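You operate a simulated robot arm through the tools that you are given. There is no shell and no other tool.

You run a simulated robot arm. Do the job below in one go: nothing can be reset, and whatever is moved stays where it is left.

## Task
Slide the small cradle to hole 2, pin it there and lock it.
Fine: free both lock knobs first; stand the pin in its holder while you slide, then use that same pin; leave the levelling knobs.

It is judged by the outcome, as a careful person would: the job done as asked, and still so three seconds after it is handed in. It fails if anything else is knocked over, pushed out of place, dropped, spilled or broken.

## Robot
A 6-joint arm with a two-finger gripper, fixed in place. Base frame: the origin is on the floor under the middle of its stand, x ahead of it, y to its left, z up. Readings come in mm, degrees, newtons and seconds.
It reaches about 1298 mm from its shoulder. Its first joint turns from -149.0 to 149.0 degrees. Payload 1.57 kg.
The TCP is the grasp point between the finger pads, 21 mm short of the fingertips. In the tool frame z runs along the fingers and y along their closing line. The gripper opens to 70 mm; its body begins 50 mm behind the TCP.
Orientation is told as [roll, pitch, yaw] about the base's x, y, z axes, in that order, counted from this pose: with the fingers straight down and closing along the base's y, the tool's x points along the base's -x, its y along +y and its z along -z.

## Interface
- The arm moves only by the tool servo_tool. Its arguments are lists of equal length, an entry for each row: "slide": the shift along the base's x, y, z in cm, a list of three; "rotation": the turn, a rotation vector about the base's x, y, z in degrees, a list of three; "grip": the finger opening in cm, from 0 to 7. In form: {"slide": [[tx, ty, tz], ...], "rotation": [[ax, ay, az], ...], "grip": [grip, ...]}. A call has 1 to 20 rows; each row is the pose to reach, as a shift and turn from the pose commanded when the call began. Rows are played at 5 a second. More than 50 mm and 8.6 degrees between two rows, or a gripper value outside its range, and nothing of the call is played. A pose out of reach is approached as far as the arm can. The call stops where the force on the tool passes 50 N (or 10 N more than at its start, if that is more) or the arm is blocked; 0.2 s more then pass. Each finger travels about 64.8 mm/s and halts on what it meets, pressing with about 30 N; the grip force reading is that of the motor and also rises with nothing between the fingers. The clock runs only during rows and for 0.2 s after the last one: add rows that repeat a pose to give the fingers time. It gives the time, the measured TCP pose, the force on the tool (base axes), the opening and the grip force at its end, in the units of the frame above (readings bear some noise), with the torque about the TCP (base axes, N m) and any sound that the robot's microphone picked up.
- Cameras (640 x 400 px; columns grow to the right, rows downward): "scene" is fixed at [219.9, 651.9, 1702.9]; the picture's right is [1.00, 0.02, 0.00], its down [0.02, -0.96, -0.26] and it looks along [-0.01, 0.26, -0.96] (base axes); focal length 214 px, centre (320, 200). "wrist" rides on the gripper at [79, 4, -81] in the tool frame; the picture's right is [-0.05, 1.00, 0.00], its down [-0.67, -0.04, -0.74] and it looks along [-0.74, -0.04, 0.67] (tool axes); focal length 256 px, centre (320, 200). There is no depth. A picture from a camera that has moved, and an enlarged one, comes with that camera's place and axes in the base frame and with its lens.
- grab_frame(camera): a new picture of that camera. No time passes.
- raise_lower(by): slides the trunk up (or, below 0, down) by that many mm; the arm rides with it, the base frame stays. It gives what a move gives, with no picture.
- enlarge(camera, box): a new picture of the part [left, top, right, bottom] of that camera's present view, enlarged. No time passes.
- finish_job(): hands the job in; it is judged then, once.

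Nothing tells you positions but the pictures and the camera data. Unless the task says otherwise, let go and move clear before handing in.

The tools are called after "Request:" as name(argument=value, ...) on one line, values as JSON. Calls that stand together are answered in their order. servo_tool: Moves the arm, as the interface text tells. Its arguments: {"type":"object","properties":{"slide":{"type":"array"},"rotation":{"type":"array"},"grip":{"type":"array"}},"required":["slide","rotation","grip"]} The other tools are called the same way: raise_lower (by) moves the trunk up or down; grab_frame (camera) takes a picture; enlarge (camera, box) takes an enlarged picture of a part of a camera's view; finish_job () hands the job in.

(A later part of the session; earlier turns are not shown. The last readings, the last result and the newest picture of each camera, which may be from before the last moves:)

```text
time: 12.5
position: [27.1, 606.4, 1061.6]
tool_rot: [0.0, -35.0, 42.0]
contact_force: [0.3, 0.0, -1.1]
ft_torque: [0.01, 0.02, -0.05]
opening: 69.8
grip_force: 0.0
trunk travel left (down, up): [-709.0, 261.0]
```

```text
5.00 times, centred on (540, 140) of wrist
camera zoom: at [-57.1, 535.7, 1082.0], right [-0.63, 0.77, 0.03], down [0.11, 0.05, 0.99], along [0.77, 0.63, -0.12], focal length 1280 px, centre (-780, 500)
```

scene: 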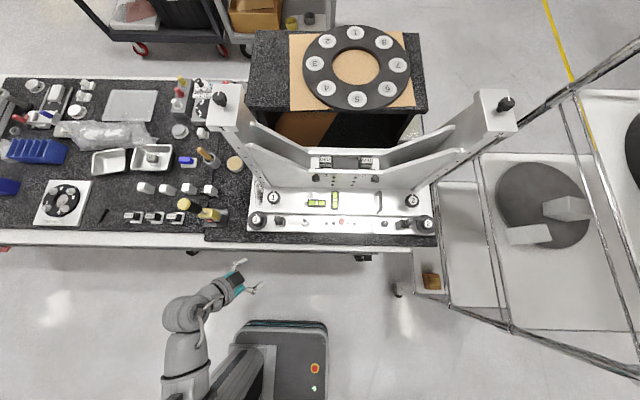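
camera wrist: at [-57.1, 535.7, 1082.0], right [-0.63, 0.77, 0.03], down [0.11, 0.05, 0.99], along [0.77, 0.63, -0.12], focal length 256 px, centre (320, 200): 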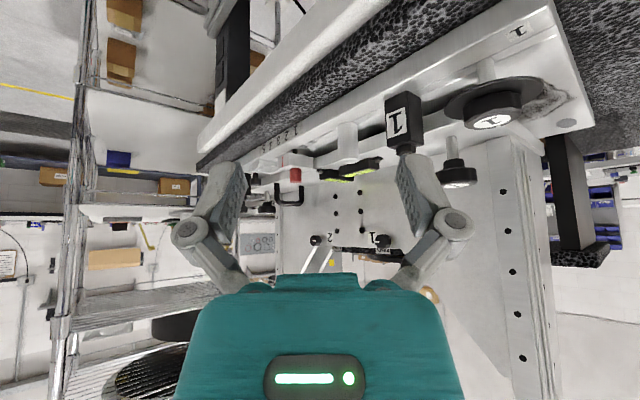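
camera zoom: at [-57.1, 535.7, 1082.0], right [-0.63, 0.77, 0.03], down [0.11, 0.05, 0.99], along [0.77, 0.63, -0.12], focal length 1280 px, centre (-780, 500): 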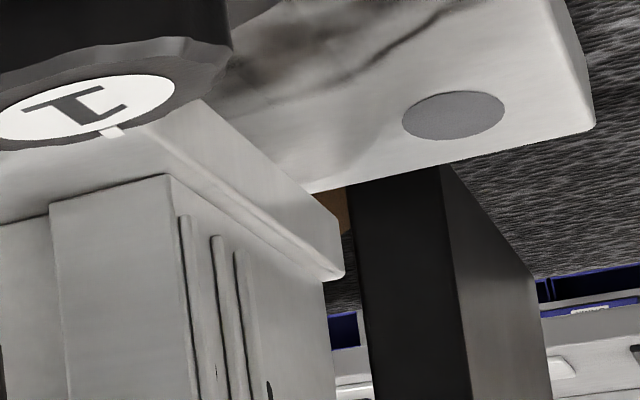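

The layout is now clear: the deck (with wall, pads, vials and handle) is the cradle carrying the index block and pin; its post knobs 1/2 should be the lock knobs, and the disc knobs on the base corners are the levelling ones. I'll straighten the wrist and look down closely at deck knob 1 near (67, 839, 1036).

Request:
servo_tool(slide=[[0, 0, 2.5], [0, 0, 5], [0, 0, 7.5], [0, 0, 10], [0, 0, 12]], rotation=[[-4.68, 5.2, 0], [-9.36, 10.4, 0], [-14.04, 15.6, 0], [-18.72, 20.8, 0], [-23.4, 26.0, 0]], grip=[7, 7, 7, 7, 7])

Request:
servo_tool(slide=[[1, 2, 0], [2, 4, 0], [3, 6, 0], [4, 8, 0], [4, 10, 0], [4, 12, 0], [4, 14, 0]], rotation=[[0, 0, 7], [0, 0, 14], [0, 0, 21], [0, 0, 28], [0, 0, 35], [0, 0, 42], [0, 0, 48]], grip=[7, 7, 7, 7, 7, 7, 7])

Request:
grab_frame(camera="wrist")

Request:
grab_frame(camera="scene")

```text
time: 13.7
position: [28.0, 607.1, 1028.8]
tool_rot: [0.0, 0.1, 42.0]
contact_force: [-0.2, -0.2, -0.2]
ft_torque: [-0.02, 0.04, -0.03]
opening: 70.1
grip_force: 0.1
out of reach, approached as far as the arm can: row 1, 2, 3, 4, 5
trunk travel left (down, up): [-709.0, 261.0]
```

```text
time: 15.3
position: [71.0, 746.9, 1028.2]
tool_rot: [0.0, 0.0, 90.2]
contact_force: [0.4, 1.1, 0.1]
ft_torque: [-0.02, 0.0, -0.02]
opening: 70.3
grip_force: 0.0
trunk travel left (down, up): [-709.0, 261.0]
```

```text
taken
camera wrist: at [67.4, 668.6, 1108.5], right [-1.0, 0.05, 0.0], down [0.03, 0.67, 0.74], along [0.04, 0.74, -0.67], focal length 256 px, centre (320, 200)
```

wrist: 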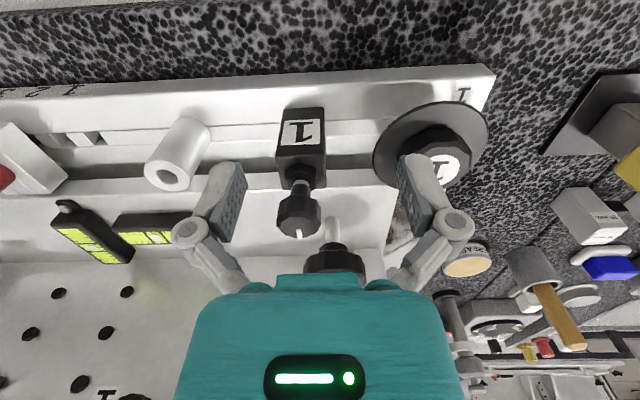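

```text
taken
```

scene: 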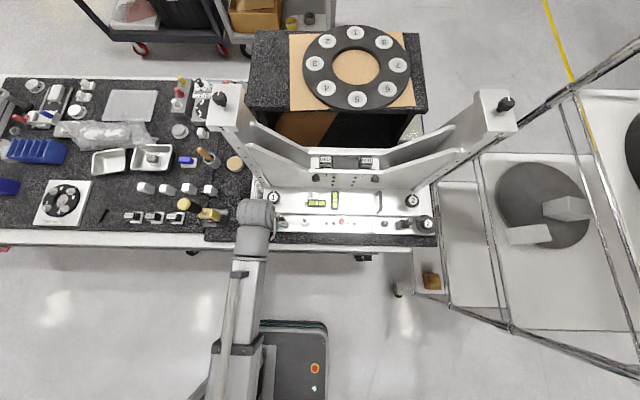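

Vertical motion apparently comes only from the trunk when the tool is straight down, and I'm quite low near the disc knob. I'll raise the trunk first.

Request:
raise_lower(by=70)

Request:
grab_frame(camera="wrist")

Request:
enlarge(camera="wrist", box=[220, 100, 440, 237])

```text
time: 16.4
position: [69.8, 747.2, 1097.5]
tool_rot: [0.1, 0.0, 90.0]
contact_force: [0.3, 0.6, 0.2]
ft_torque: [0.0, 0.01, 0.03]
opening: 70.0
grip_force: 0.0
trunk travel left (down, up): [-779.0, 191.0]
```

```text
taken
camera wrist: at [67.2, 668.2, 1178.5], right [-1.0, 0.05, 0.0], down [0.04, 0.67, 0.74], along [0.04, 0.74, -0.67], focal length 256 px, centre (320, 200)
```

wrist: 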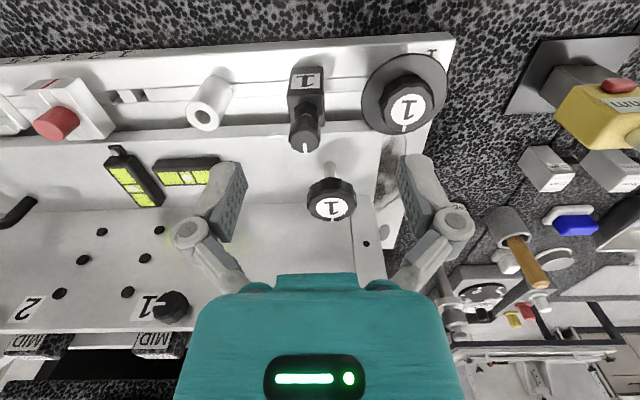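

```text
2.91 times, centred on (330, 168) of wrist
camera zoom: at [67.2, 668.2, 1178.5], right [-1.0, 0.05, 0.0], down [0.04, 0.67, 0.74], along [0.04, 0.74, -0.67], focal length 745 px, centre (291, 292)
```

zoom: 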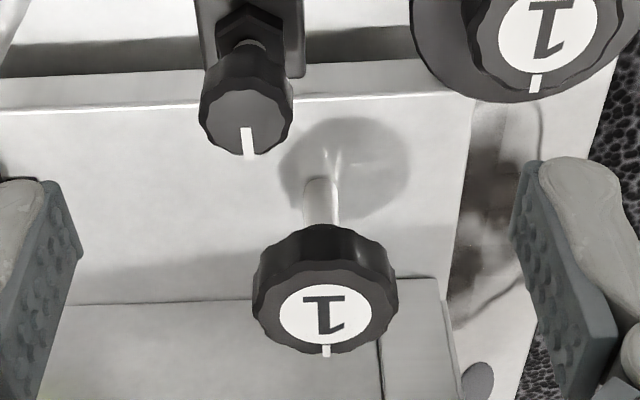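

Deck knob 1 is about 43 mm across, centred near (66, 838) with its top at z≈1036, and the wall stands about 50 mm behind it. I'll tilt the tool slightly to keep the wrist off the wall and move above it.

Request:
servo_tool(slide=[[0, 1, 0.1], [0, 4, 0.28], [-0.2, 6, 0.28], [-0.4, 7.5, 0.28], [-0.4, 8.5, 0.28]], rotation=[[5, 0, 0], [10, 0, 0], [10, 0, 0], [10, 0, 0], [10, 0, 0]], grip=[7, 7, 7, 7, 7])

Request:
grab_frame(camera="wrist")

Request:
grab_frame(camera="scene")

```text
time: 17.6
position: [64.7, 832.2, 1101.0]
tool_rot: [0.0, -10.0, 90.0]
contact_force: [0.0, 0.7, -0.8]
ft_torque: [0.04, 0.0, 0.02]
opening: 69.7
grip_force: 0.1
trunk travel left (down, up): [-779.0, 191.0]
```

```text
taken
camera wrist: at [62.1, 739.8, 1166.3], right [-1.0, 0.05, 0.01], down [0.04, 0.53, 0.85], along [0.04, 0.85, -0.53], focal length 256 px, centre (320, 200)
```

wrist: 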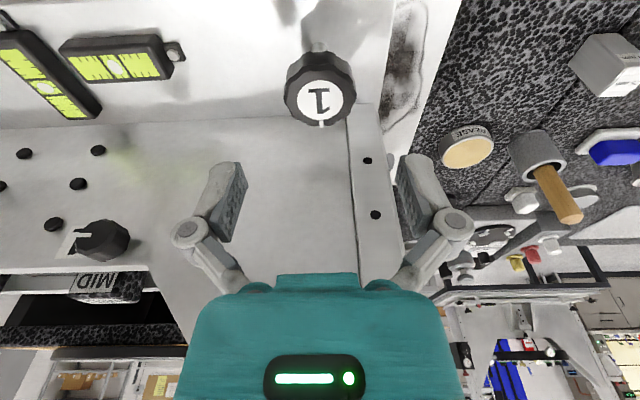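

```text
taken
```

scene: 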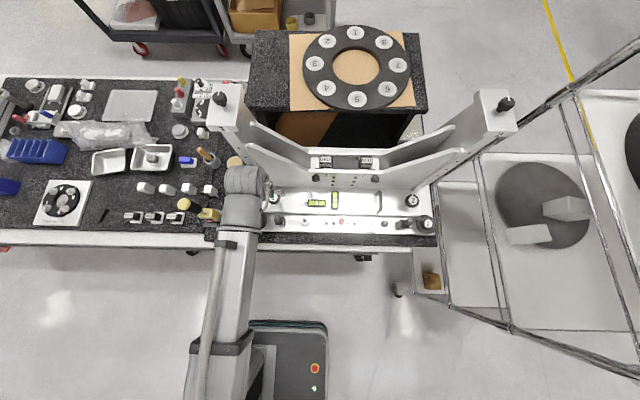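

Triangulating gives the knob centre at (65.5, 837) with top z 1036. I'll centre over it and lower in steps.

Request:
servo_tool(slide=[[0.08, 0.48, 0], [0.08, 0.48, 0]], rotation=[[0, 0, 0], [0, 0, 0]], grip=[7, 7])

Request:
raise_lower(by=-40)

Request:
grab_frame(camera="wrist")

```text
time: 18.2
position: [64.8, 837.3, 1099.9]
tool_rot: [-0.1, -9.9, 90.0]
contact_force: [-0.4, 0.2, 0.7]
ft_torque: [0.01, -0.01, 0.01]
opening: 70.0
grip_force: 0.0
trunk travel left (down, up): [-779.0, 191.0]
```

```text
time: 19.0
position: [65.2, 835.7, 1060.4]
tool_rot: [0.0, -10.0, 90.0]
contact_force: [1.0, 0.2, 0.0]
ft_torque: [-0.01, -0.02, 0.02]
opening: 70.1
grip_force: 0.2
trunk travel left (down, up): [-739.0, 231.0]
```

```text
taken
camera wrist: at [62.4, 744.6, 1126.4], right [-1.0, 0.05, 0.01], down [0.04, 0.53, 0.85], along [0.04, 0.85, -0.53], focal length 256 px, centre (320, 200)
```

wrist: 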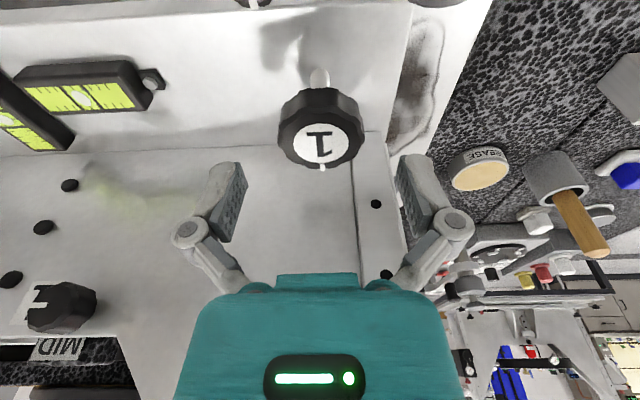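

Request:
raise_lower(by=-32)

Request:
grab_frame(camera="wrist")

```text
time: 19.8
position: [66.4, 836.3, 1027.7]
tool_rot: [0.0, -10.0, 90.0]
contact_force: [-0.9, 0.2, -0.4]
ft_torque: [0.0, 0.02, 0.03]
opening: 69.9
grip_force: 0.0
trunk travel left (down, up): [-707.0, 263.0]
```

```text
taken
camera wrist: at [62.4, 744.6, 1094.4], right [-1.0, 0.05, 0.01], down [0.04, 0.53, 0.85], along [0.04, 0.85, -0.53], focal length 256 px, centre (320, 200)
```

wrist: 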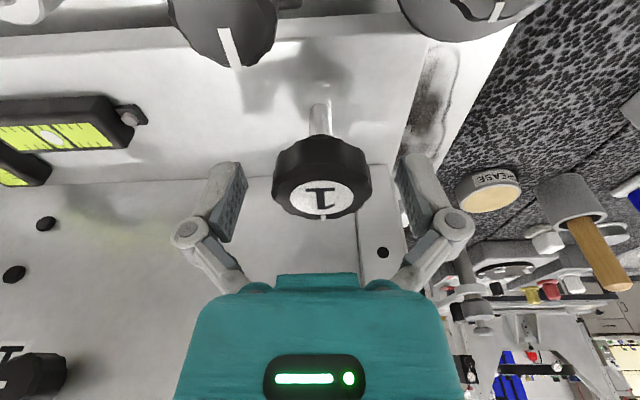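

The knob sits between the pads. I'll close on it and check the grip.

Request:
servo_tool(slide=[[0, 0, 0], [0, 0, 0], [0, 0, 0], [0, 0, 0]], rotation=[[0, 0, 0], [0, 0, 0], [0, 0, 0], [0, 0, 0]], grip=[5, 4, 3.5, 3.5])

Request:
grab_frame(camera="wrist")

```text
time: 20.8
position: [65.6, 835.9, 1028.3]
tool_rot: [-0.1, -10.0, 90.0]
contact_force: [-3.2, 1.1, 2.8]
ft_torque: [-0.18, 0.14, 0.04]
opening: 43.3
grip_force: 31.7
trunk travel left (down, up): [-707.0, 263.0]
```

```text
taken
camera wrist: at [61.8, 744.7, 1094.5], right [-1.0, 0.05, 0.01], down [0.04, 0.53, 0.85], along [0.04, 0.85, -0.53], focal length 256 px, centre (320, 200)
```

wrist: 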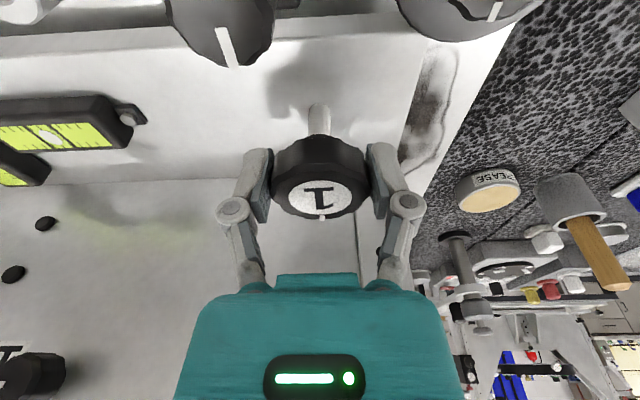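

Good grip (43 mm). Before turning, I'll record the vial bubbles, then turn a little counter-clockwise and see whether the vial reacts.

Request:
enlarge(camera="scene", box=[300, 188, 348, 218])

Request:
servo_tool(slide=[[0, 0, 0], [0, 0, 0], [0, 0, 0]], rotation=[[0, 0, 5], [0, 0, 10], [0, 0, 15]], grip=[3.5, 3.5, 3.5])

Request:
grab_frame(camera="wrist")

Request:
enlarge(camera="scene", box=[300, 188, 348, 218])

```text
13.33 times, centred on (324, 203) of scene
camera zoom: at [219.9, 651.9, 1702.9], right [1.0, 0.02, 0.0], down [0.02, -0.96, -0.26], along [-0.01, 0.26, -0.96], focal length 2860 px, centre (267, 160)
```

zoom: 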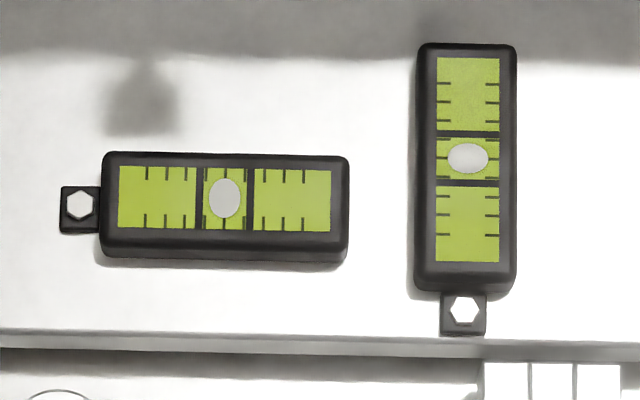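

```text
time: 21.6
position: [66.1, 837.2, 1029.0]
tool_rot: [0.1, -10.1, 105.0]
contact_force: [-2.0, 0.4, -1.4]
ft_torque: [-0.02, 0.04, -0.84]
opening: 42.7
grip_force: 31.9
trunk travel left (down, up): [-707.0, 263.0]
```

```text
taken
camera wrist: at [86.2, 746.9, 1094.3], right [-0.98, -0.21, 0.01], down [-0.1, 0.52, 0.85], along [-0.18, 0.83, -0.53], focal length 256 px, centre (320, 200)
```

wrist: 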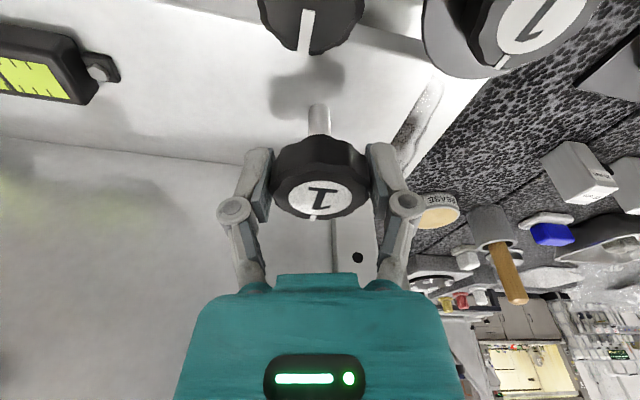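

```text
13.33 times, centred on (324, 203) of scene
camera zoom: at [219.9, 651.9, 1702.9], right [1.0, 0.02, 0.0], down [0.02, -0.96, -0.26], along [-0.01, 0.26, -0.96], focal length 2860 px, centre (267, 160)
```

zoom: 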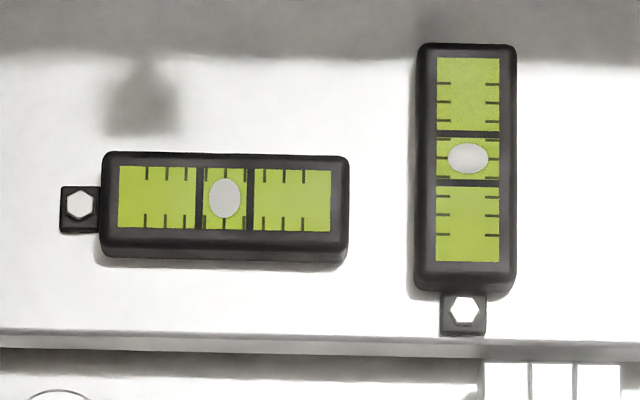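

The tool read about −0.84 N·m and the label seems to have turned less than the gripper. I'll look closely at the knob's mark to see whether it actually turned.

Request:
enlarge(camera="wrist", box=[260, 120, 380, 230])

Request:
enlarge(camera="scene", box=[250, 180, 298, 220])

```text
3.64 times, centred on (320, 175) of wrist
camera zoom: at [86.2, 746.9, 1094.3], right [-0.98, -0.21, 0.01], down [-0.1, 0.52, 0.85], along [-0.18, 0.83, -0.53], focal length 931 px, centre (320, 291)
```

zoom: 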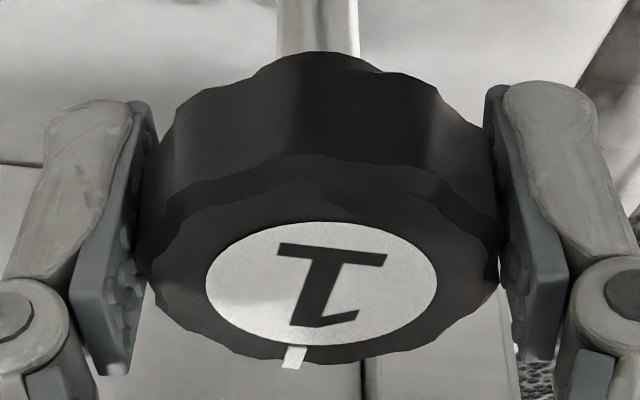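

```text
10.00 times, centred on (274, 200) of scene
camera zoom: at [219.9, 651.9, 1702.9], right [1.0, 0.02, 0.0], down [0.02, -0.96, -0.26], along [-0.01, 0.26, -0.96], focal length 2145 px, centre (780, 200)
```

zoom: 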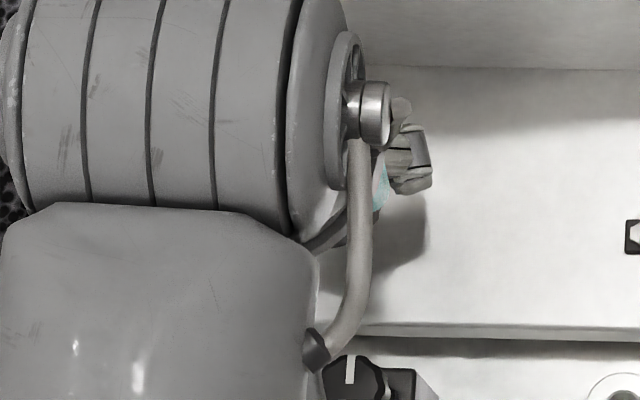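

Request:
servo_tool(slide=[[0, 0, 0], [0, 0, 0], [0, 0, 0], [0, 0, 0]], rotation=[[0, 0, 4], [0, 0, 8], [0, 0, 12], [0, 0, 15]], grip=[3.0, 3.0, 3.0, 3.0])

Request:
enlarge(camera="wrist", box=[260, 120, 380, 230])

```text
time: 22.6
position: [64.6, 837.3, 1028.4]
tool_rot: [-0.1, -10.0, 120.0]
contact_force: [-2.7, 0.4, -1.5]
ft_torque: [-0.13, -0.04, -0.41]
opening: 43.2
grip_force: 32.0
trunk travel left (down, up): [-707.0, 263.0]
```

```text
3.64 times, centred on (320, 175) of wrist
camera zoom: at [109.2, 755.5, 1094.3], right [-0.89, -0.46, 0.01], down [-0.23, 0.47, 0.85], along [-0.39, 0.75, -0.53], focal length 931 px, centre (320, 291)
```

zoom: 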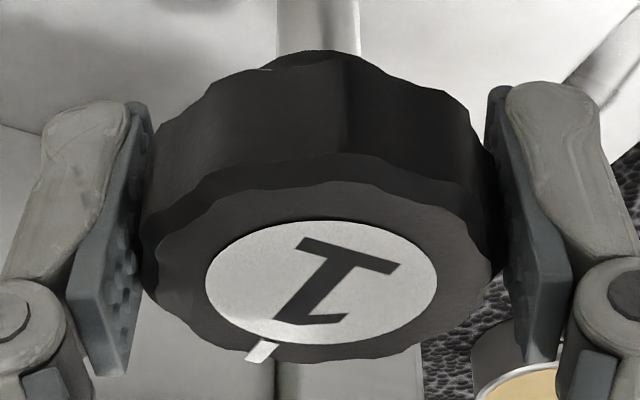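

The gripper is mostly slipping on the knob in this direction. I'll turn back gently the other way and compare the torque and mark.

Request:
servo_tool(slide=[[0, 0, 0], [0, 0, 0], [0, 0, 0], [0, 0, 0]], rotation=[[0, 0, -4], [0, 0, -8], [0, 0, -12], [0, 0, -15]], grip=[3.0, 3.0, 3.0, 3.0])

Request:
enlarge(camera="wrist", box=[260, 120, 380, 230])

```text
time: 23.6
position: [66.1, 835.9, 1028.6]
tool_rot: [0.1, -10.0, 104.9]
contact_force: [1.6, 2.6, 0.2]
ft_torque: [-0.03, 0.01, 0.17]
opening: 42.5
grip_force: 32.2
trunk travel left (down, up): [-707.0, 263.0]
```

```text
3.64 times, centred on (320, 175) of wrist
camera zoom: at [86.1, 746.6, 1094.3], right [-0.98, -0.21, 0.01], down [-0.1, 0.52, 0.85], along [-0.18, 0.83, -0.53], focal length 931 px, centre (320, 291)
```

zoom: 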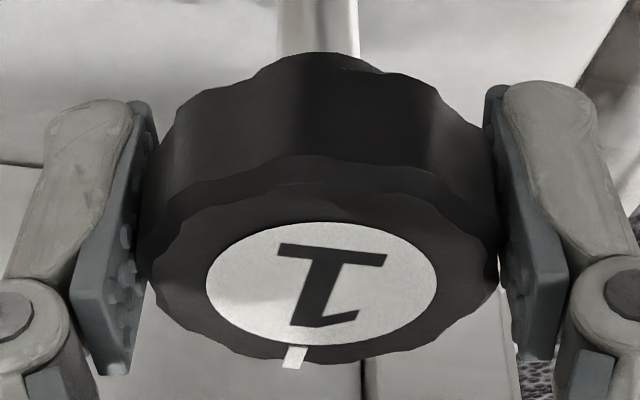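

The knob did not move at all (mark still points to +y), so the gripper slipped. I'll test gently in the clockwise sense too.

Request:
servo_tool(slide=[[0, 0, 0], [0, 0, 0], [0, 0, 0], [0, 0, 0], [0, 0, 0]], rotation=[[0, 0, -5], [0, 0, -10], [0, 0, -15], [0, 0, -20], [0, 0, -25]], grip=[3.0, 3.0, 3.0, 3.0, 3.0])

Request:
enlarge(camera="wrist", box=[260, 120, 380, 230])

```text
time: 24.8
position: [64.1, 837.5, 1028.7]
tool_rot: [0.0, -10.1, 79.9]
contact_force: [-6.5, -0.2, -1.9]
ft_torque: [0.01, 0.06, 0.2]
opening: 42.8
grip_force: 32.1
trunk travel left (down, up): [-707.0, 263.0]
```

```text
3.64 times, centred on (320, 175) of wrist
camera zoom: at [45.5, 747.3, 1094.4], right [-0.97, 0.23, 0.01], down [0.13, 0.51, 0.85], along [0.19, 0.83, -0.53], focal length 931 px, centre (320, 291)
```

zoom: 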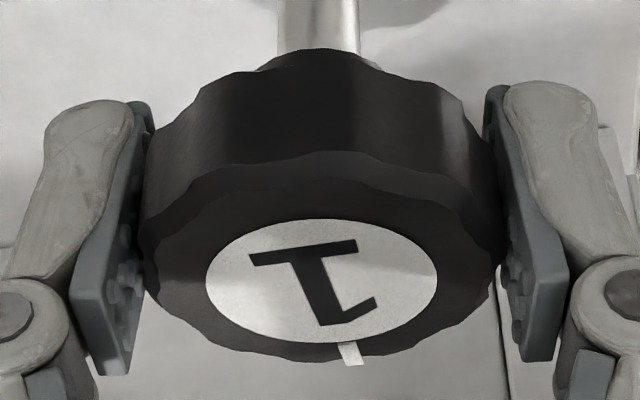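

The knob doesn't yield either way, so I shouldn't force it. I'll let go, and take a low look at whether the disc knobs' flanges bear on the deck (which would tell clamp from levelling screw).

Request:
servo_tool(slide=[[0, 0, 0], [0, 0, 0], [0, 0, 0], [0, 0, 0]], rotation=[[0, 0, 0], [0, 0, 0], [0, 0, 5], [0, 0, 10]], grip=[5, 7, 7, 7])

Request:
raise_lower(by=75)

Request:
servo_tool(slide=[[0, -4, 0], [1, -8, 0], [2, -12, 0], [3, -16, 0], [4, -20, 0], [5, -23, 0], [6, -24, 0]], rotation=[[0, 0, 0], [0, 0, 0], [5, 0, 0], [10, 0, 0], [15, 0, 0], [20, 0, 0], [25, 0, 0]], grip=[7, 7, 7, 7, 7, 7, 7])

Request:
grab_frame(camera="wrist")

```text
time: 25.8
position: [64.7, 835.8, 1028.9]
tool_rot: [-0.1, -10.1, 90.0]
contact_force: [-0.1, -0.5, 0.7]
ft_torque: [0.02, -0.01, -0.01]
opening: 69.8
grip_force: 0.1
trunk travel left (down, up): [-707.0, 263.0]
```

```text
time: 26.9
position: [65.9, 837.9, 1103.9]
tool_rot: [0.1, -10.0, 90.0]
contact_force: [-0.5, -0.8, 0.1]
ft_torque: [0.02, -0.02, 0.05]
opening: 70.1
grip_force: 0.1
trunk travel left (down, up): [-782.0, 188.0]
```

```text
time: 28.5
position: [125.5, 598.0, 1135.8]
tool_rot: [0.0, -35.2, 90.1]
contact_force: [-0.1, 0.1, -0.6]
ft_torque: [0.0, -0.01, 0.04]
opening: 69.9
grip_force: 0.0
out of reach, approached as far as the arm can: row 3, 4, 5, 6, 7
trunk travel left (down, up): [-782.0, 188.0]
```

```text
taken
camera wrist: at [122.3, 486.5, 1155.1], right [-1.0, 0.04, 0.03], down [0.04, 0.12, 0.99], along [0.04, 0.99, -0.12], focal length 256 px, centre (320, 200)
```

wrist: 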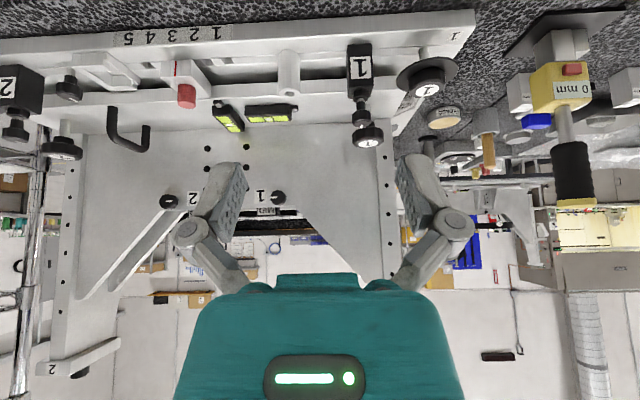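

Request:
raise_lower(by=-160)

Request:
grab_frame(camera="wrist")

Request:
enlarge(camera="wrist", box=[330, 110, 490, 210])

Request:
enlarge(camera="wrist", box=[60, 110, 220, 210])

```text
time: 30.4
position: [125.3, 598.4, 974.8]
tool_rot: [-0.1, -34.9, 89.9]
contact_force: [0.0, -1.0, -0.6]
ft_torque: [0.02, 0.03, -0.01]
opening: 70.3
grip_force: 0.0
trunk travel left (down, up): [-622.0, 348.0]
```

```text
taken
camera wrist: at [122.2, 486.9, 995.1], right [-1.0, 0.04, 0.03], down [0.04, 0.12, 0.99], along [0.04, 0.99, -0.12], focal length 256 px, centre (320, 200)
```

wrist: 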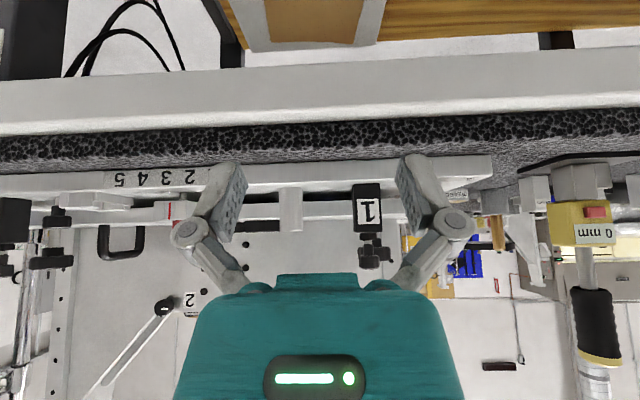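

```text
4.00 times, centred on (410, 160) of wrist
camera zoom: at [122.2, 486.9, 995.1], right [-1.0, 0.04, 0.03], down [0.04, 0.12, 0.99], along [0.04, 0.99, -0.12], focal length 1024 px, centre (-40, 360)
```

zoom: 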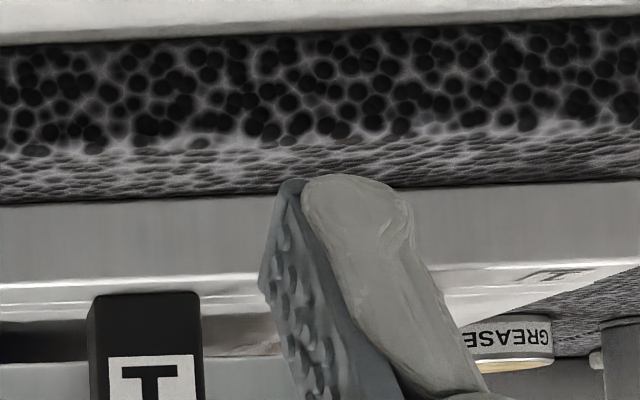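

```text
4.00 times, centred on (140, 160) of wrist
camera zoom: at [122.2, 486.9, 995.1], right [-1.0, 0.04, 0.03], down [0.04, 0.12, 0.99], along [0.04, 0.99, -0.12], focal length 1024 px, centre (1040, 360)
```

zoom: 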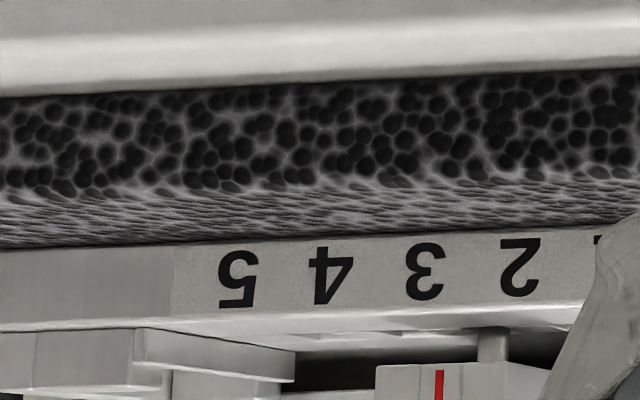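

Request:
servo_tool(slide=[[-4, 0, 0], [-8, 0, 0], [-10, 0, 0]], rotation=[[0, 0, 0], [0, 0, 0], [0, 0, 0]], grip=[7, 7, 7])

Request:
grab_frame(camera="wrist")

Request:
enlarge(camera="wrist", box=[235, 150, 395, 250])

```text
time: 31.1
position: [24.2, 596.8, 975.5]
tool_rot: [0.0, -34.9, 90.0]
contact_force: [-0.3, -0.8, 0.9]
ft_torque: [-0.01, -0.02, -0.03]
opening: 70.2
grip_force: 0.0
trunk travel left (down, up): [-622.0, 348.0]
```

```text
taken
camera wrist: at [21.9, 486.1, 995.1], right [-1.0, 0.04, 0.03], down [0.04, 0.12, 0.99], along [0.04, 0.99, -0.12], focal length 256 px, centre (320, 200)
```

wrist: 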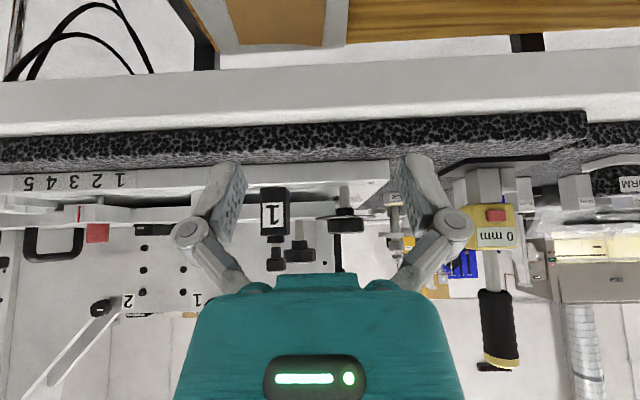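

```text
4.00 times, centred on (315, 200) of wrist
camera zoom: at [21.9, 486.1, 995.1], right [-1.0, 0.04, 0.03], down [0.04, 0.12, 0.99], along [0.04, 0.99, -0.12], focal length 1024 px, centre (340, 200)
```

zoom: 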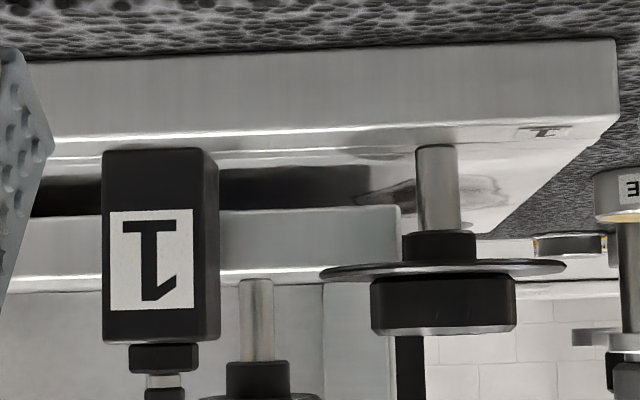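

Request:
enlarge(camera="wrist", box=[308, 195, 388, 245])

Request:
enlarge(camera="wrist", box=[250, 180, 330, 230])

Request:
enlarge(camera="wrist", box=[70, 190, 230, 290])

```text
8.00 times, centred on (348, 220) of wrist
camera zoom: at [21.9, 486.1, 995.1], right [-1.0, 0.04, 0.03], down [0.04, 0.12, 0.99], along [0.04, 0.99, -0.12], focal length 2048 px, centre (96, 40)
```

zoom: 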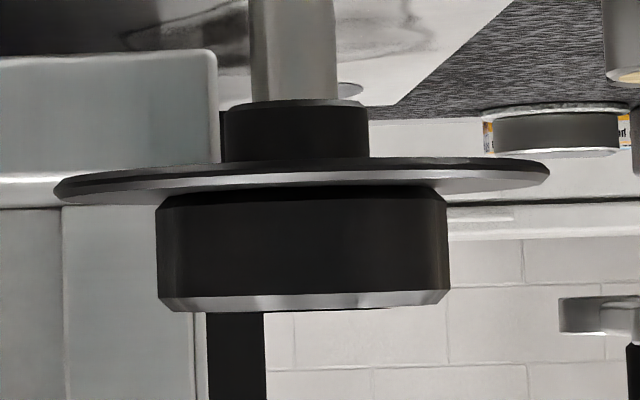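

```text
8.00 times, centred on (290, 205) of wrist
camera zoom: at [21.9, 486.1, 995.1], right [-1.0, 0.04, 0.03], down [0.04, 0.12, 0.99], along [0.04, 0.99, -0.12], focal length 2048 px, centre (560, 160)
```

zoom: 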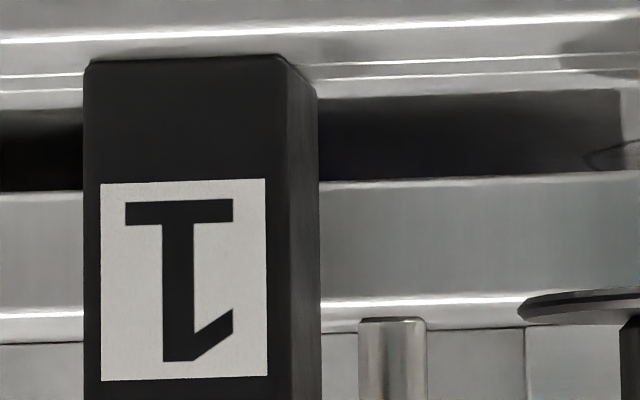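

```text
4.00 times, centred on (150, 240) of wrist
camera zoom: at [21.9, 486.1, 995.1], right [-1.0, 0.04, 0.03], down [0.04, 0.12, 0.99], along [0.04, 0.99, -0.12], focal length 1024 px, centre (1000, 40)
```

zoom: 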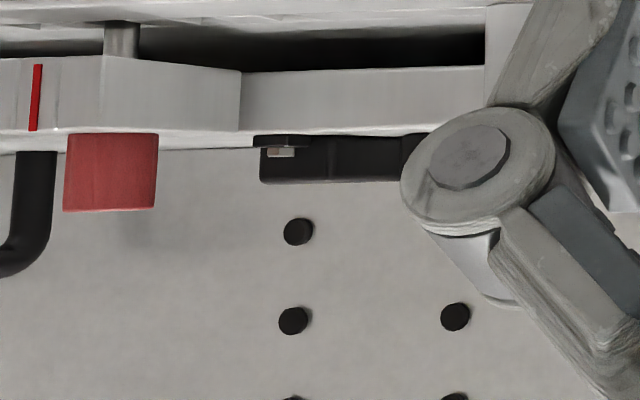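

Key geometry: the deck top is at z≈979, the disc knobs sit at the base corners, and the black cubes 1/2 stand directly against the deck's front edge, so their knobs are likely the deck locks. I'll go test the knob on cube 1 near (84, 769, 1039).

Request:
raise_lower(by=165)

Request:
servo_tool(slide=[[0.5, 1, 0], [1, 2, 0], [2, 4, 0], [3, 7, 0], [4, 10, 0], [5, 13, 0], [6, 14, 0]], rotation=[[-5, 0, 0], [-10, 0, 0], [-15, 0, 0], [-20, 0, 0], [-25, 0, 0], [-30, 0, 0], [-35, 0, 0]], grip=[7, 7, 7, 7, 7, 7, 7])

Request:
grab_frame(camera="wrist")

Request:
enlarge(camera="wrist", box=[230, 60, 410, 180])

```text
time: 33.0
position: [25.2, 598.1, 1138.8]
tool_rot: [0.0, -34.9, 89.9]
contact_force: [0.1, 0.4, -0.1]
ft_torque: [0.03, -0.01, -0.03]
opening: 70.1
grip_force: 0.0
trunk travel left (down, up): [-787.0, 183.0]
```

```text
time: 34.6
position: [85.1, 739.5, 1106.1]
tool_rot: [-0.1, 0.2, 90.0]
contact_force: [0.1, 0.3, -0.7]
ft_torque: [-0.01, -0.01, 0.0]
opening: 70.0
grip_force: 0.0
out of reach, approached as far as the arm can: row 1, 2, 3, 4, 5, 6, 7
trunk travel left (down, up): [-787.0, 183.0]
```

```text
taken
camera wrist: at [81.0, 660.6, 1186.6], right [-1.0, 0.05, 0.0], down [0.04, 0.67, 0.74], along [0.04, 0.74, -0.67], focal length 256 px, centre (320, 200)
```

wrist: 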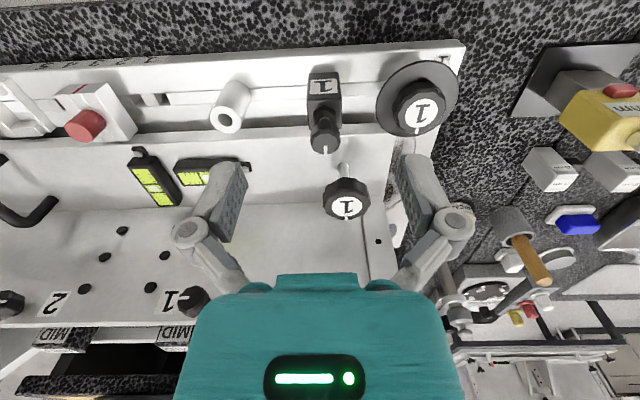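

```text
3.33 times, centred on (320, 120) of wrist
camera zoom: at [81.0, 660.6, 1186.6], right [-1.0, 0.05, 0.0], down [0.04, 0.67, 0.74], along [0.04, 0.74, -0.67], focal length 853 px, centre (320, 467)
```

zoom: 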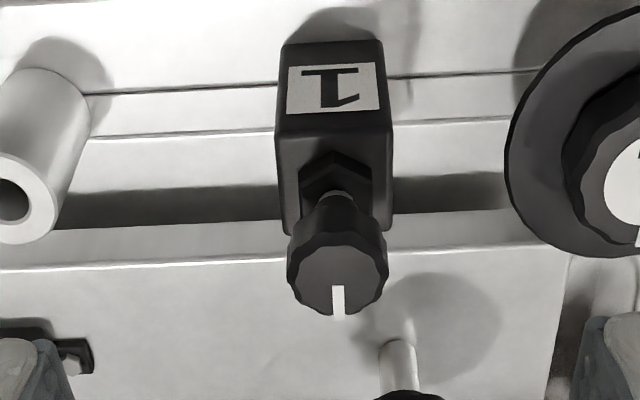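

Knob on cube 1: centre (82.8, 770.5), top z≈1034. I'll centre and lower onto it.

Request:
servo_tool(slide=[[-0.1, 1.5, 0], [-0.2, 3.1, 0], [-0.2, 3.1, 0]], rotation=[[0, 0, 0], [0, 0, 0], [0, 0, 0]], grip=[7, 7, 5.5])

Request:
raise_lower(by=-48)

Request:
grab_frame(camera="wrist")

```text
time: 35.4
position: [82.3, 769.7, 1106.0]
tool_rot: [0.1, 0.1, 90.0]
contact_force: [-0.4, 0.2, -0.1]
ft_torque: [0.02, -0.03, 0.05]
opening: 55.4
grip_force: 0.2
trunk travel left (down, up): [-787.0, 183.0]
```

```text
time: 36.3
position: [83.1, 769.8, 1058.9]
tool_rot: [0.0, 0.1, 90.1]
contact_force: [1.1, 0.0, 1.0]
ft_torque: [0.04, 0.01, 0.0]
opening: 54.9
grip_force: 0.0
trunk travel left (down, up): [-739.0, 231.0]
```

```text
taken
camera wrist: at [79.8, 690.9, 1138.7], right [-1.0, 0.05, 0.0], down [0.04, 0.67, 0.74], along [0.04, 0.74, -0.67], focal length 256 px, centre (320, 200)
```

wrist: 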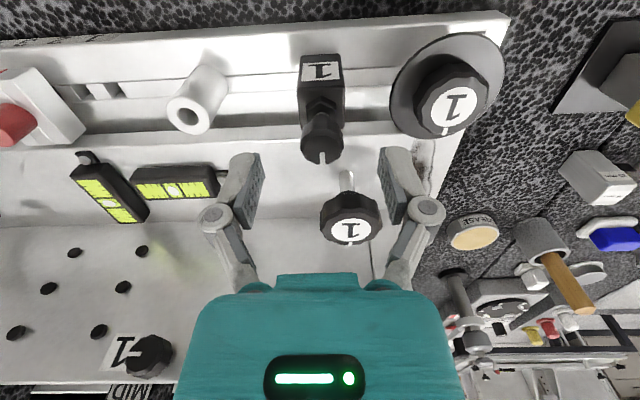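

Request:
raise_lower(by=-30)

Request:
enlarge(camera="wrist", box=[200, 80, 440, 230])

```text
time: 37.1
position: [83.4, 769.7, 1028.2]
tool_rot: [0.0, 0.0, 89.9]
contact_force: [-1.0, 0.9, -0.1]
ft_torque: [0.03, 0.01, 0.01]
opening: 55.0
grip_force: 0.0
trunk travel left (down, up): [-709.0, 261.0]
```

```text
2.67 times, centred on (320, 155) of wrist
camera zoom: at [79.8, 691.0, 1108.7], right [-1.0, 0.05, 0.0], down [0.04, 0.67, 0.74], along [0.04, 0.74, -0.67], focal length 683 px, centre (320, 320)
```

zoom: 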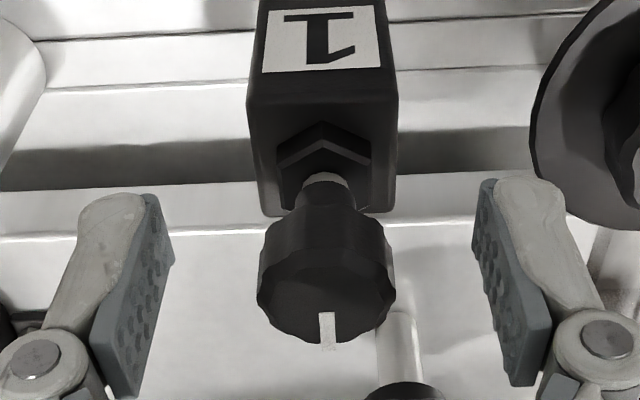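

Request:
servo_tool(slide=[[0, 0, 0], [0, 0, 0], [0, 0, 0], [0, 0, 0]], rotation=[[0, 0, 0], [0, 0, 0], [0, 0, 0], [0, 0, 0]], grip=[4, 3, 2, 1.5])

Request:
enlarge(camera="wrist", box=[200, 80, 440, 230])

```text
time: 38.1
position: [82.6, 770.0, 1026.8]
tool_rot: [0.0, 0.1, 90.0]
contact_force: [-5.7, 0.0, 2.4]
ft_torque: [-0.07, 0.07, 0.01]
opening: 21.2
grip_force: 31.8
trunk travel left (down, up): [-709.0, 261.0]
```

```text
2.67 times, centred on (320, 155) of wrist
camera zoom: at [78.9, 691.1, 1108.7], right [-1.0, 0.05, 0.0], down [0.04, 0.67, 0.74], along [0.04, 0.74, -0.67], focal length 683 px, centre (320, 320)
```

zoom: 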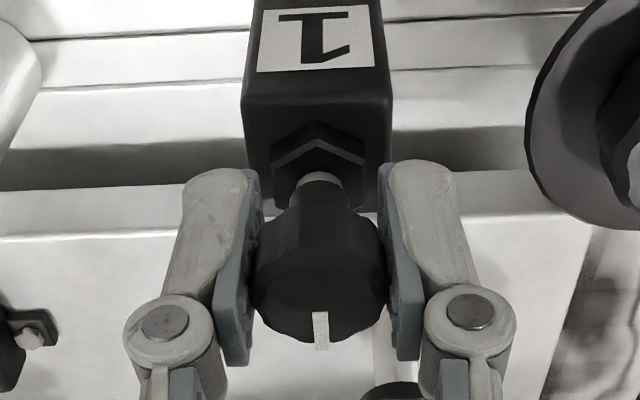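

Request:
servo_tool(slide=[[0, 0, 0], [0, 0, 0], [0, 0, 0], [0, 0, 0]], rotation=[[0, 0, 5], [0, 0, 10], [0, 0, 15], [0, 0, 20]], grip=[1.5, 1.5, 1.5, 1.5])

Request:
enlarge(camera="wrist", box=[200, 80, 440, 230])

Request:
enlarge(camera="scene", box=[300, 188, 348, 218])

```text
time: 39.1
position: [82.1, 769.8, 1028.4]
tool_rot: [0.0, 0.1, 110.0]
contact_force: [-13.9, -8.7, -8.5]
ft_torque: [0.75, 0.35, -0.11]
opening: 20.9
grip_force: 31.8
trunk travel left (down, up): [-709.0, 261.0]
```

```text
2.67 times, centred on (320, 155) of wrist
camera zoom: at [105.6, 694.4, 1108.8], right [-0.96, -0.29, 0.0], down [-0.2, 0.64, 0.74], along [-0.22, 0.71, -0.67], focal length 683 px, centre (320, 320)
```

zoom: 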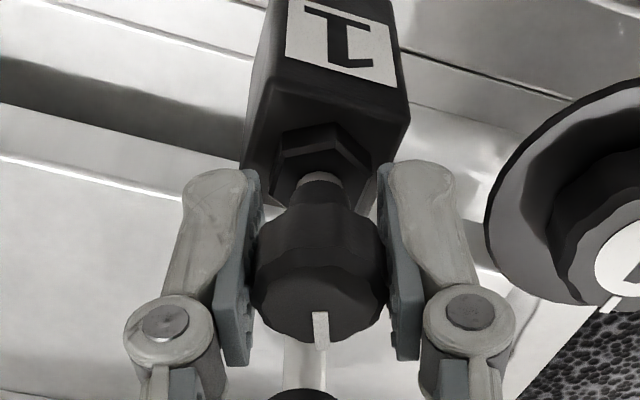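

```text
13.33 times, centred on (324, 203) of scene
camera zoom: at [219.9, 651.9, 1702.9], right [1.0, 0.02, 0.0], down [0.02, -0.96, -0.26], along [-0.01, 0.26, -0.96], focal length 2860 px, centre (267, 160)
```

zoom: 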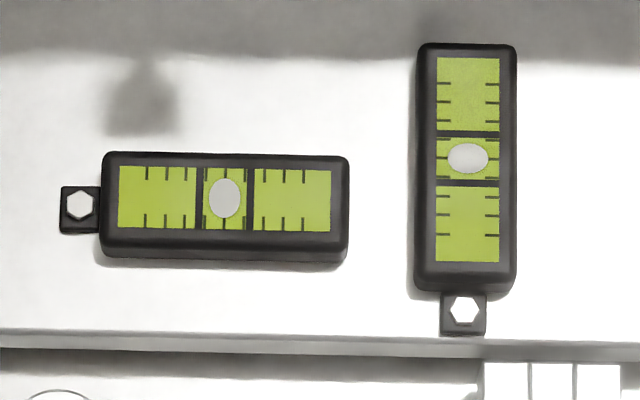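

The cube knob turns with the gripper with little torque and the vials don't change, so this looks like a true lock knob. I'll continue loosening counter-clockwise, watching the force.

Request:
servo_tool(slide=[[-0.05, -0.03, 0], [-0.05, -0.03, 0], [-0.05, -0.03, 0], [-0.05, -0.03, 0], [-0.05, -0.03, 0]], rotation=[[0, 0, 6], [0, 0, 12], [0, 0, 18], [0, 0, 24], [0, 0, 30]], grip=[1.5, 1.5, 1.5, 1.5, 1.5])

Request:
enlarge(camera="wrist", box=[200, 80, 440, 230])

```text
time: 40.3
position: [80.1, 768.9, 1028.9]
tool_rot: [0.0, 0.2, 140.1]
contact_force: [-12.5, -7.5, -3.0]
ft_torque: [-0.12, -0.06, -0.2]
opening: 21.0
grip_force: 31.9
trunk travel left (down, up): [-709.0, 261.0]
```

```text
2.67 times, centred on (320, 155) of wrist
camera zoom: at [140.2, 715.1, 1109.2], right [-0.68, -0.73, 0.0], down [-0.49, 0.46, 0.74], along [-0.54, 0.51, -0.67], focal length 683 px, centre (320, 320)
```

zoom: 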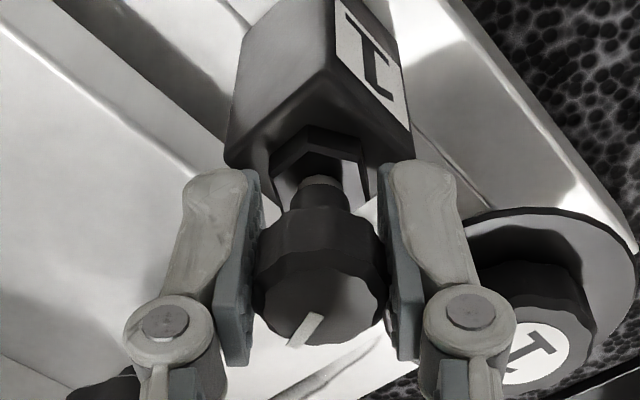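

Request:
servo_tool(slide=[[0, 0, 0], [0, 0, 0], [0, 0, 0]], rotation=[[0, 0, 6], [0, 0, 12], [0, 0, 18]], grip=[1.5, 1.5, 1.5])

Request:
enlarge(camera="wrist", box=[200, 80, 440, 230])

```text
time: 41.1
position: [80.1, 769.3, 1027.4]
tool_rot: [0.0, 0.1, 158.1]
contact_force: [-11.4, -12.9, -4.1]
ft_torque: [-0.03, 0.04, -0.32]
opening: 21.1
grip_force: 32.2
trunk travel left (down, up): [-709.0, 261.0]
```

```text
2.67 times, centred on (320, 155) of wrist
camera zoom: at [153.4, 735.6, 1109.4], right [-0.42, -0.91, 0.0], down [-0.61, 0.28, 0.74], along [-0.67, 0.31, -0.67], focal length 683 px, centre (320, 320)
```

zoom: 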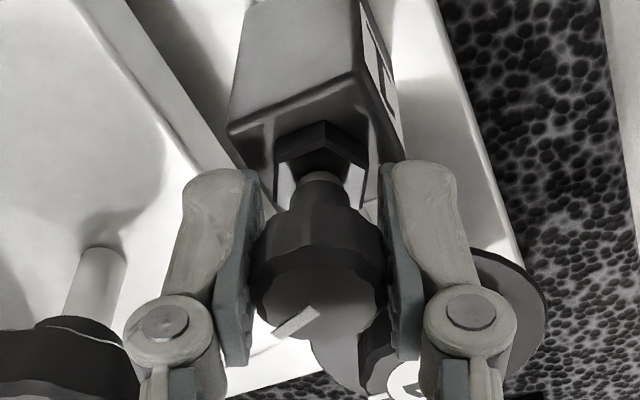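

The knob turned about 35° and the gripper then began slipping. I'll open, return to yaw 90 and measure the knob angle and centre precisely.

Request:
servo_tool(slide=[[0, 0, 0], [0, 0, 0], [0.1, 0, 0], [0.15, 0, 0], [0.2, 0, 0], [0.2, 0, 0], [0.2, 0, 0], [0.2, 0, 0], [0.2, 0, 0], [0.2, 0, 0], [0.2, 0, 0]], rotation=[[0, 0, 0], [0, 0, -4], [0, 0, -12], [0, 0, -20], [0, 0, -28], [0, 0, -36], [0, 0, -44], [0, 0, -52], [0, 0, -60], [0, 0, -68], [0, 0, -68]], grip=[3, 4.5, 5.5, 5.5, 5.5, 5.5, 5.5, 5.5, 5.5, 5.5, 5.5])

Request:
enlarge(camera="wrist", box=[200, 80, 440, 230])

Request:
enlarge(camera="wrist", box=[280, 110, 360, 220])

```text
time: 43.5
position: [83.9, 770.0, 1028.4]
tool_rot: [0.0, 0.2, 89.9]
contact_force: [-0.7, -0.2, 0.7]
ft_torque: [0.04, -0.02, -0.05]
opening: 55.1
grip_force: 0.0
trunk travel left (down, up): [-709.0, 261.0]
```

```text
2.67 times, centred on (320, 155) of wrist
camera zoom: at [80.2, 690.6, 1108.6], right [-1.0, 0.06, 0.0], down [0.04, 0.67, 0.74], along [0.04, 0.74, -0.67], focal length 683 px, centre (320, 320)
```

zoom: 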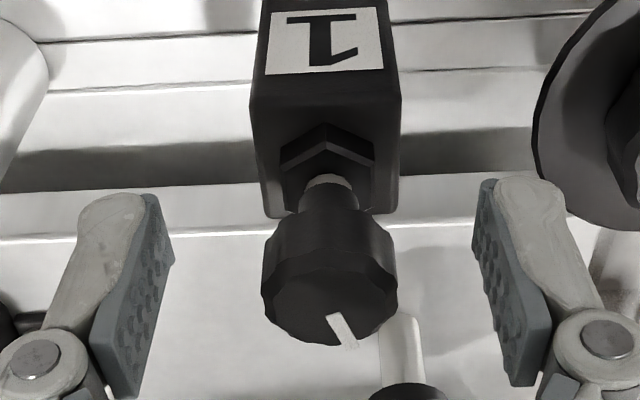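

```text
3.64 times, centred on (320, 165) of wrist
camera zoom: at [80.2, 690.6, 1108.6], right [-1.0, 0.06, 0.0], down [0.04, 0.67, 0.74], along [0.04, 0.74, -0.67], focal length 931 px, centre (320, 327)
```

zoom: 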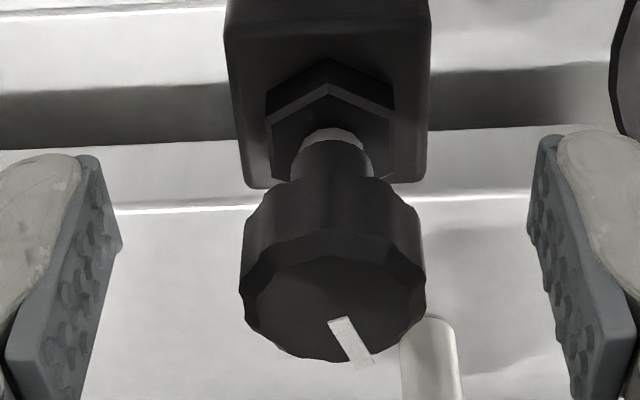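

The mark has moved about 25° counter-clockwise. I'll recentre on the knob and turn again to see if it continues.

Request:
servo_tool(slide=[[-0.13, 0, 0], [-0.13, 0, 0], [-0.13, 0, 0], [-0.13, 0, 0], [-0.13, 0, 0], [-0.13, 0, 0], [-0.13, 0, 0], [-0.13, 0, 0], [-0.13, 0, 0]], rotation=[[0, 0, 0], [0, 0, 0], [0, 0, 0], [0, 0, 0], [0, 0, 5], [0, 0, 10], [0, 0, 15], [0, 0, 20], [0, 0, 25]], grip=[4, 3, 2, 1, 1, 1, 1, 1, 1])

Request:
enlarge(camera="wrist", box=[280, 110, 360, 220])

```text
time: 45.5
position: [81.4, 769.5, 1028.4]
tool_rot: [-0.1, 0.1, 115.2]
contact_force: [-15.2, -1.1, -4.4]
ft_torque: [0.04, 0.12, -0.19]
opening: 21.0
grip_force: 32.3
trunk travel left (down, up): [-709.0, 261.0]
```

```text
3.64 times, centred on (320, 165) of wrist
camera zoom: at [112.3, 696.3, 1108.6], right [-0.93, -0.38, 0.0], down [-0.25, 0.62, 0.74], along [-0.28, 0.69, -0.67], focal length 931 px, centre (320, 327)
```

zoom: 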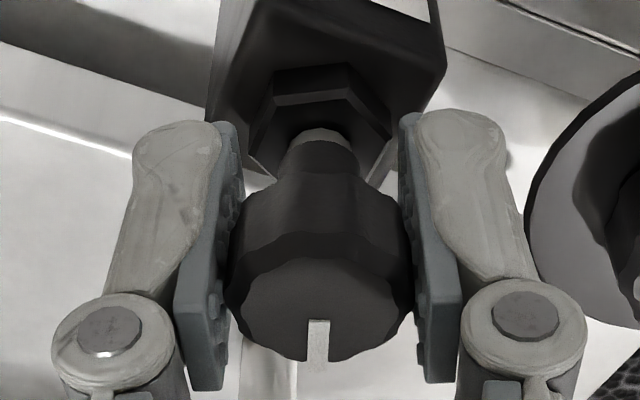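

The knob stopped at about +25° and now resists. I'll turn it back clockwise to learn its range of travel.

Request:
servo_tool(slide=[[0, 0, 0], [0, 0, 0], [0, 0, 0], [0, 0, 0], [0, 0, 0], [0, 0, 0]], rotation=[[0, 0, -5], [0, 0, -10], [0, 0, -15], [0, 0, -20], [0, 0, -25], [0, 0, -25]], grip=[1, 1, 1, 1, 1, 1])

Request:
enlarge(camera="wrist", box=[280, 110, 360, 220])

```text
time: 46.9
position: [82.1, 770.9, 1028.1]
tool_rot: [0.0, 0.1, 90.0]
contact_force: [-12.3, -1.6, -5.6]
ft_torque: [0.04, 0.02, -0.05]
opening: 20.9
grip_force: 32.2
trunk travel left (down, up): [-709.0, 261.0]
```

```text
3.64 times, centred on (320, 165) of wrist
camera zoom: at [78.7, 690.7, 1108.6], right [-1.0, 0.05, 0.0], down [0.04, 0.67, 0.74], along [0.04, 0.74, -0.67], focal length 931 px, centre (320, 327)
```

zoom: 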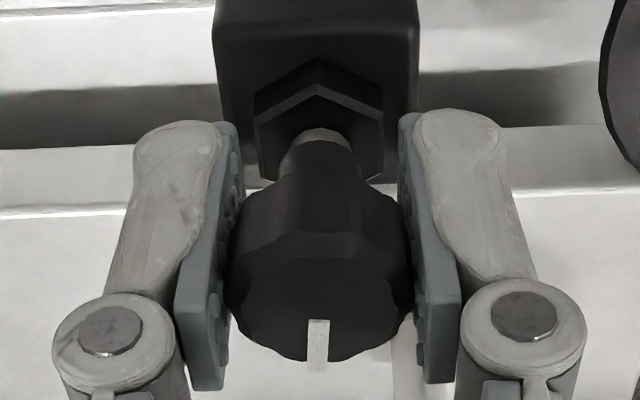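

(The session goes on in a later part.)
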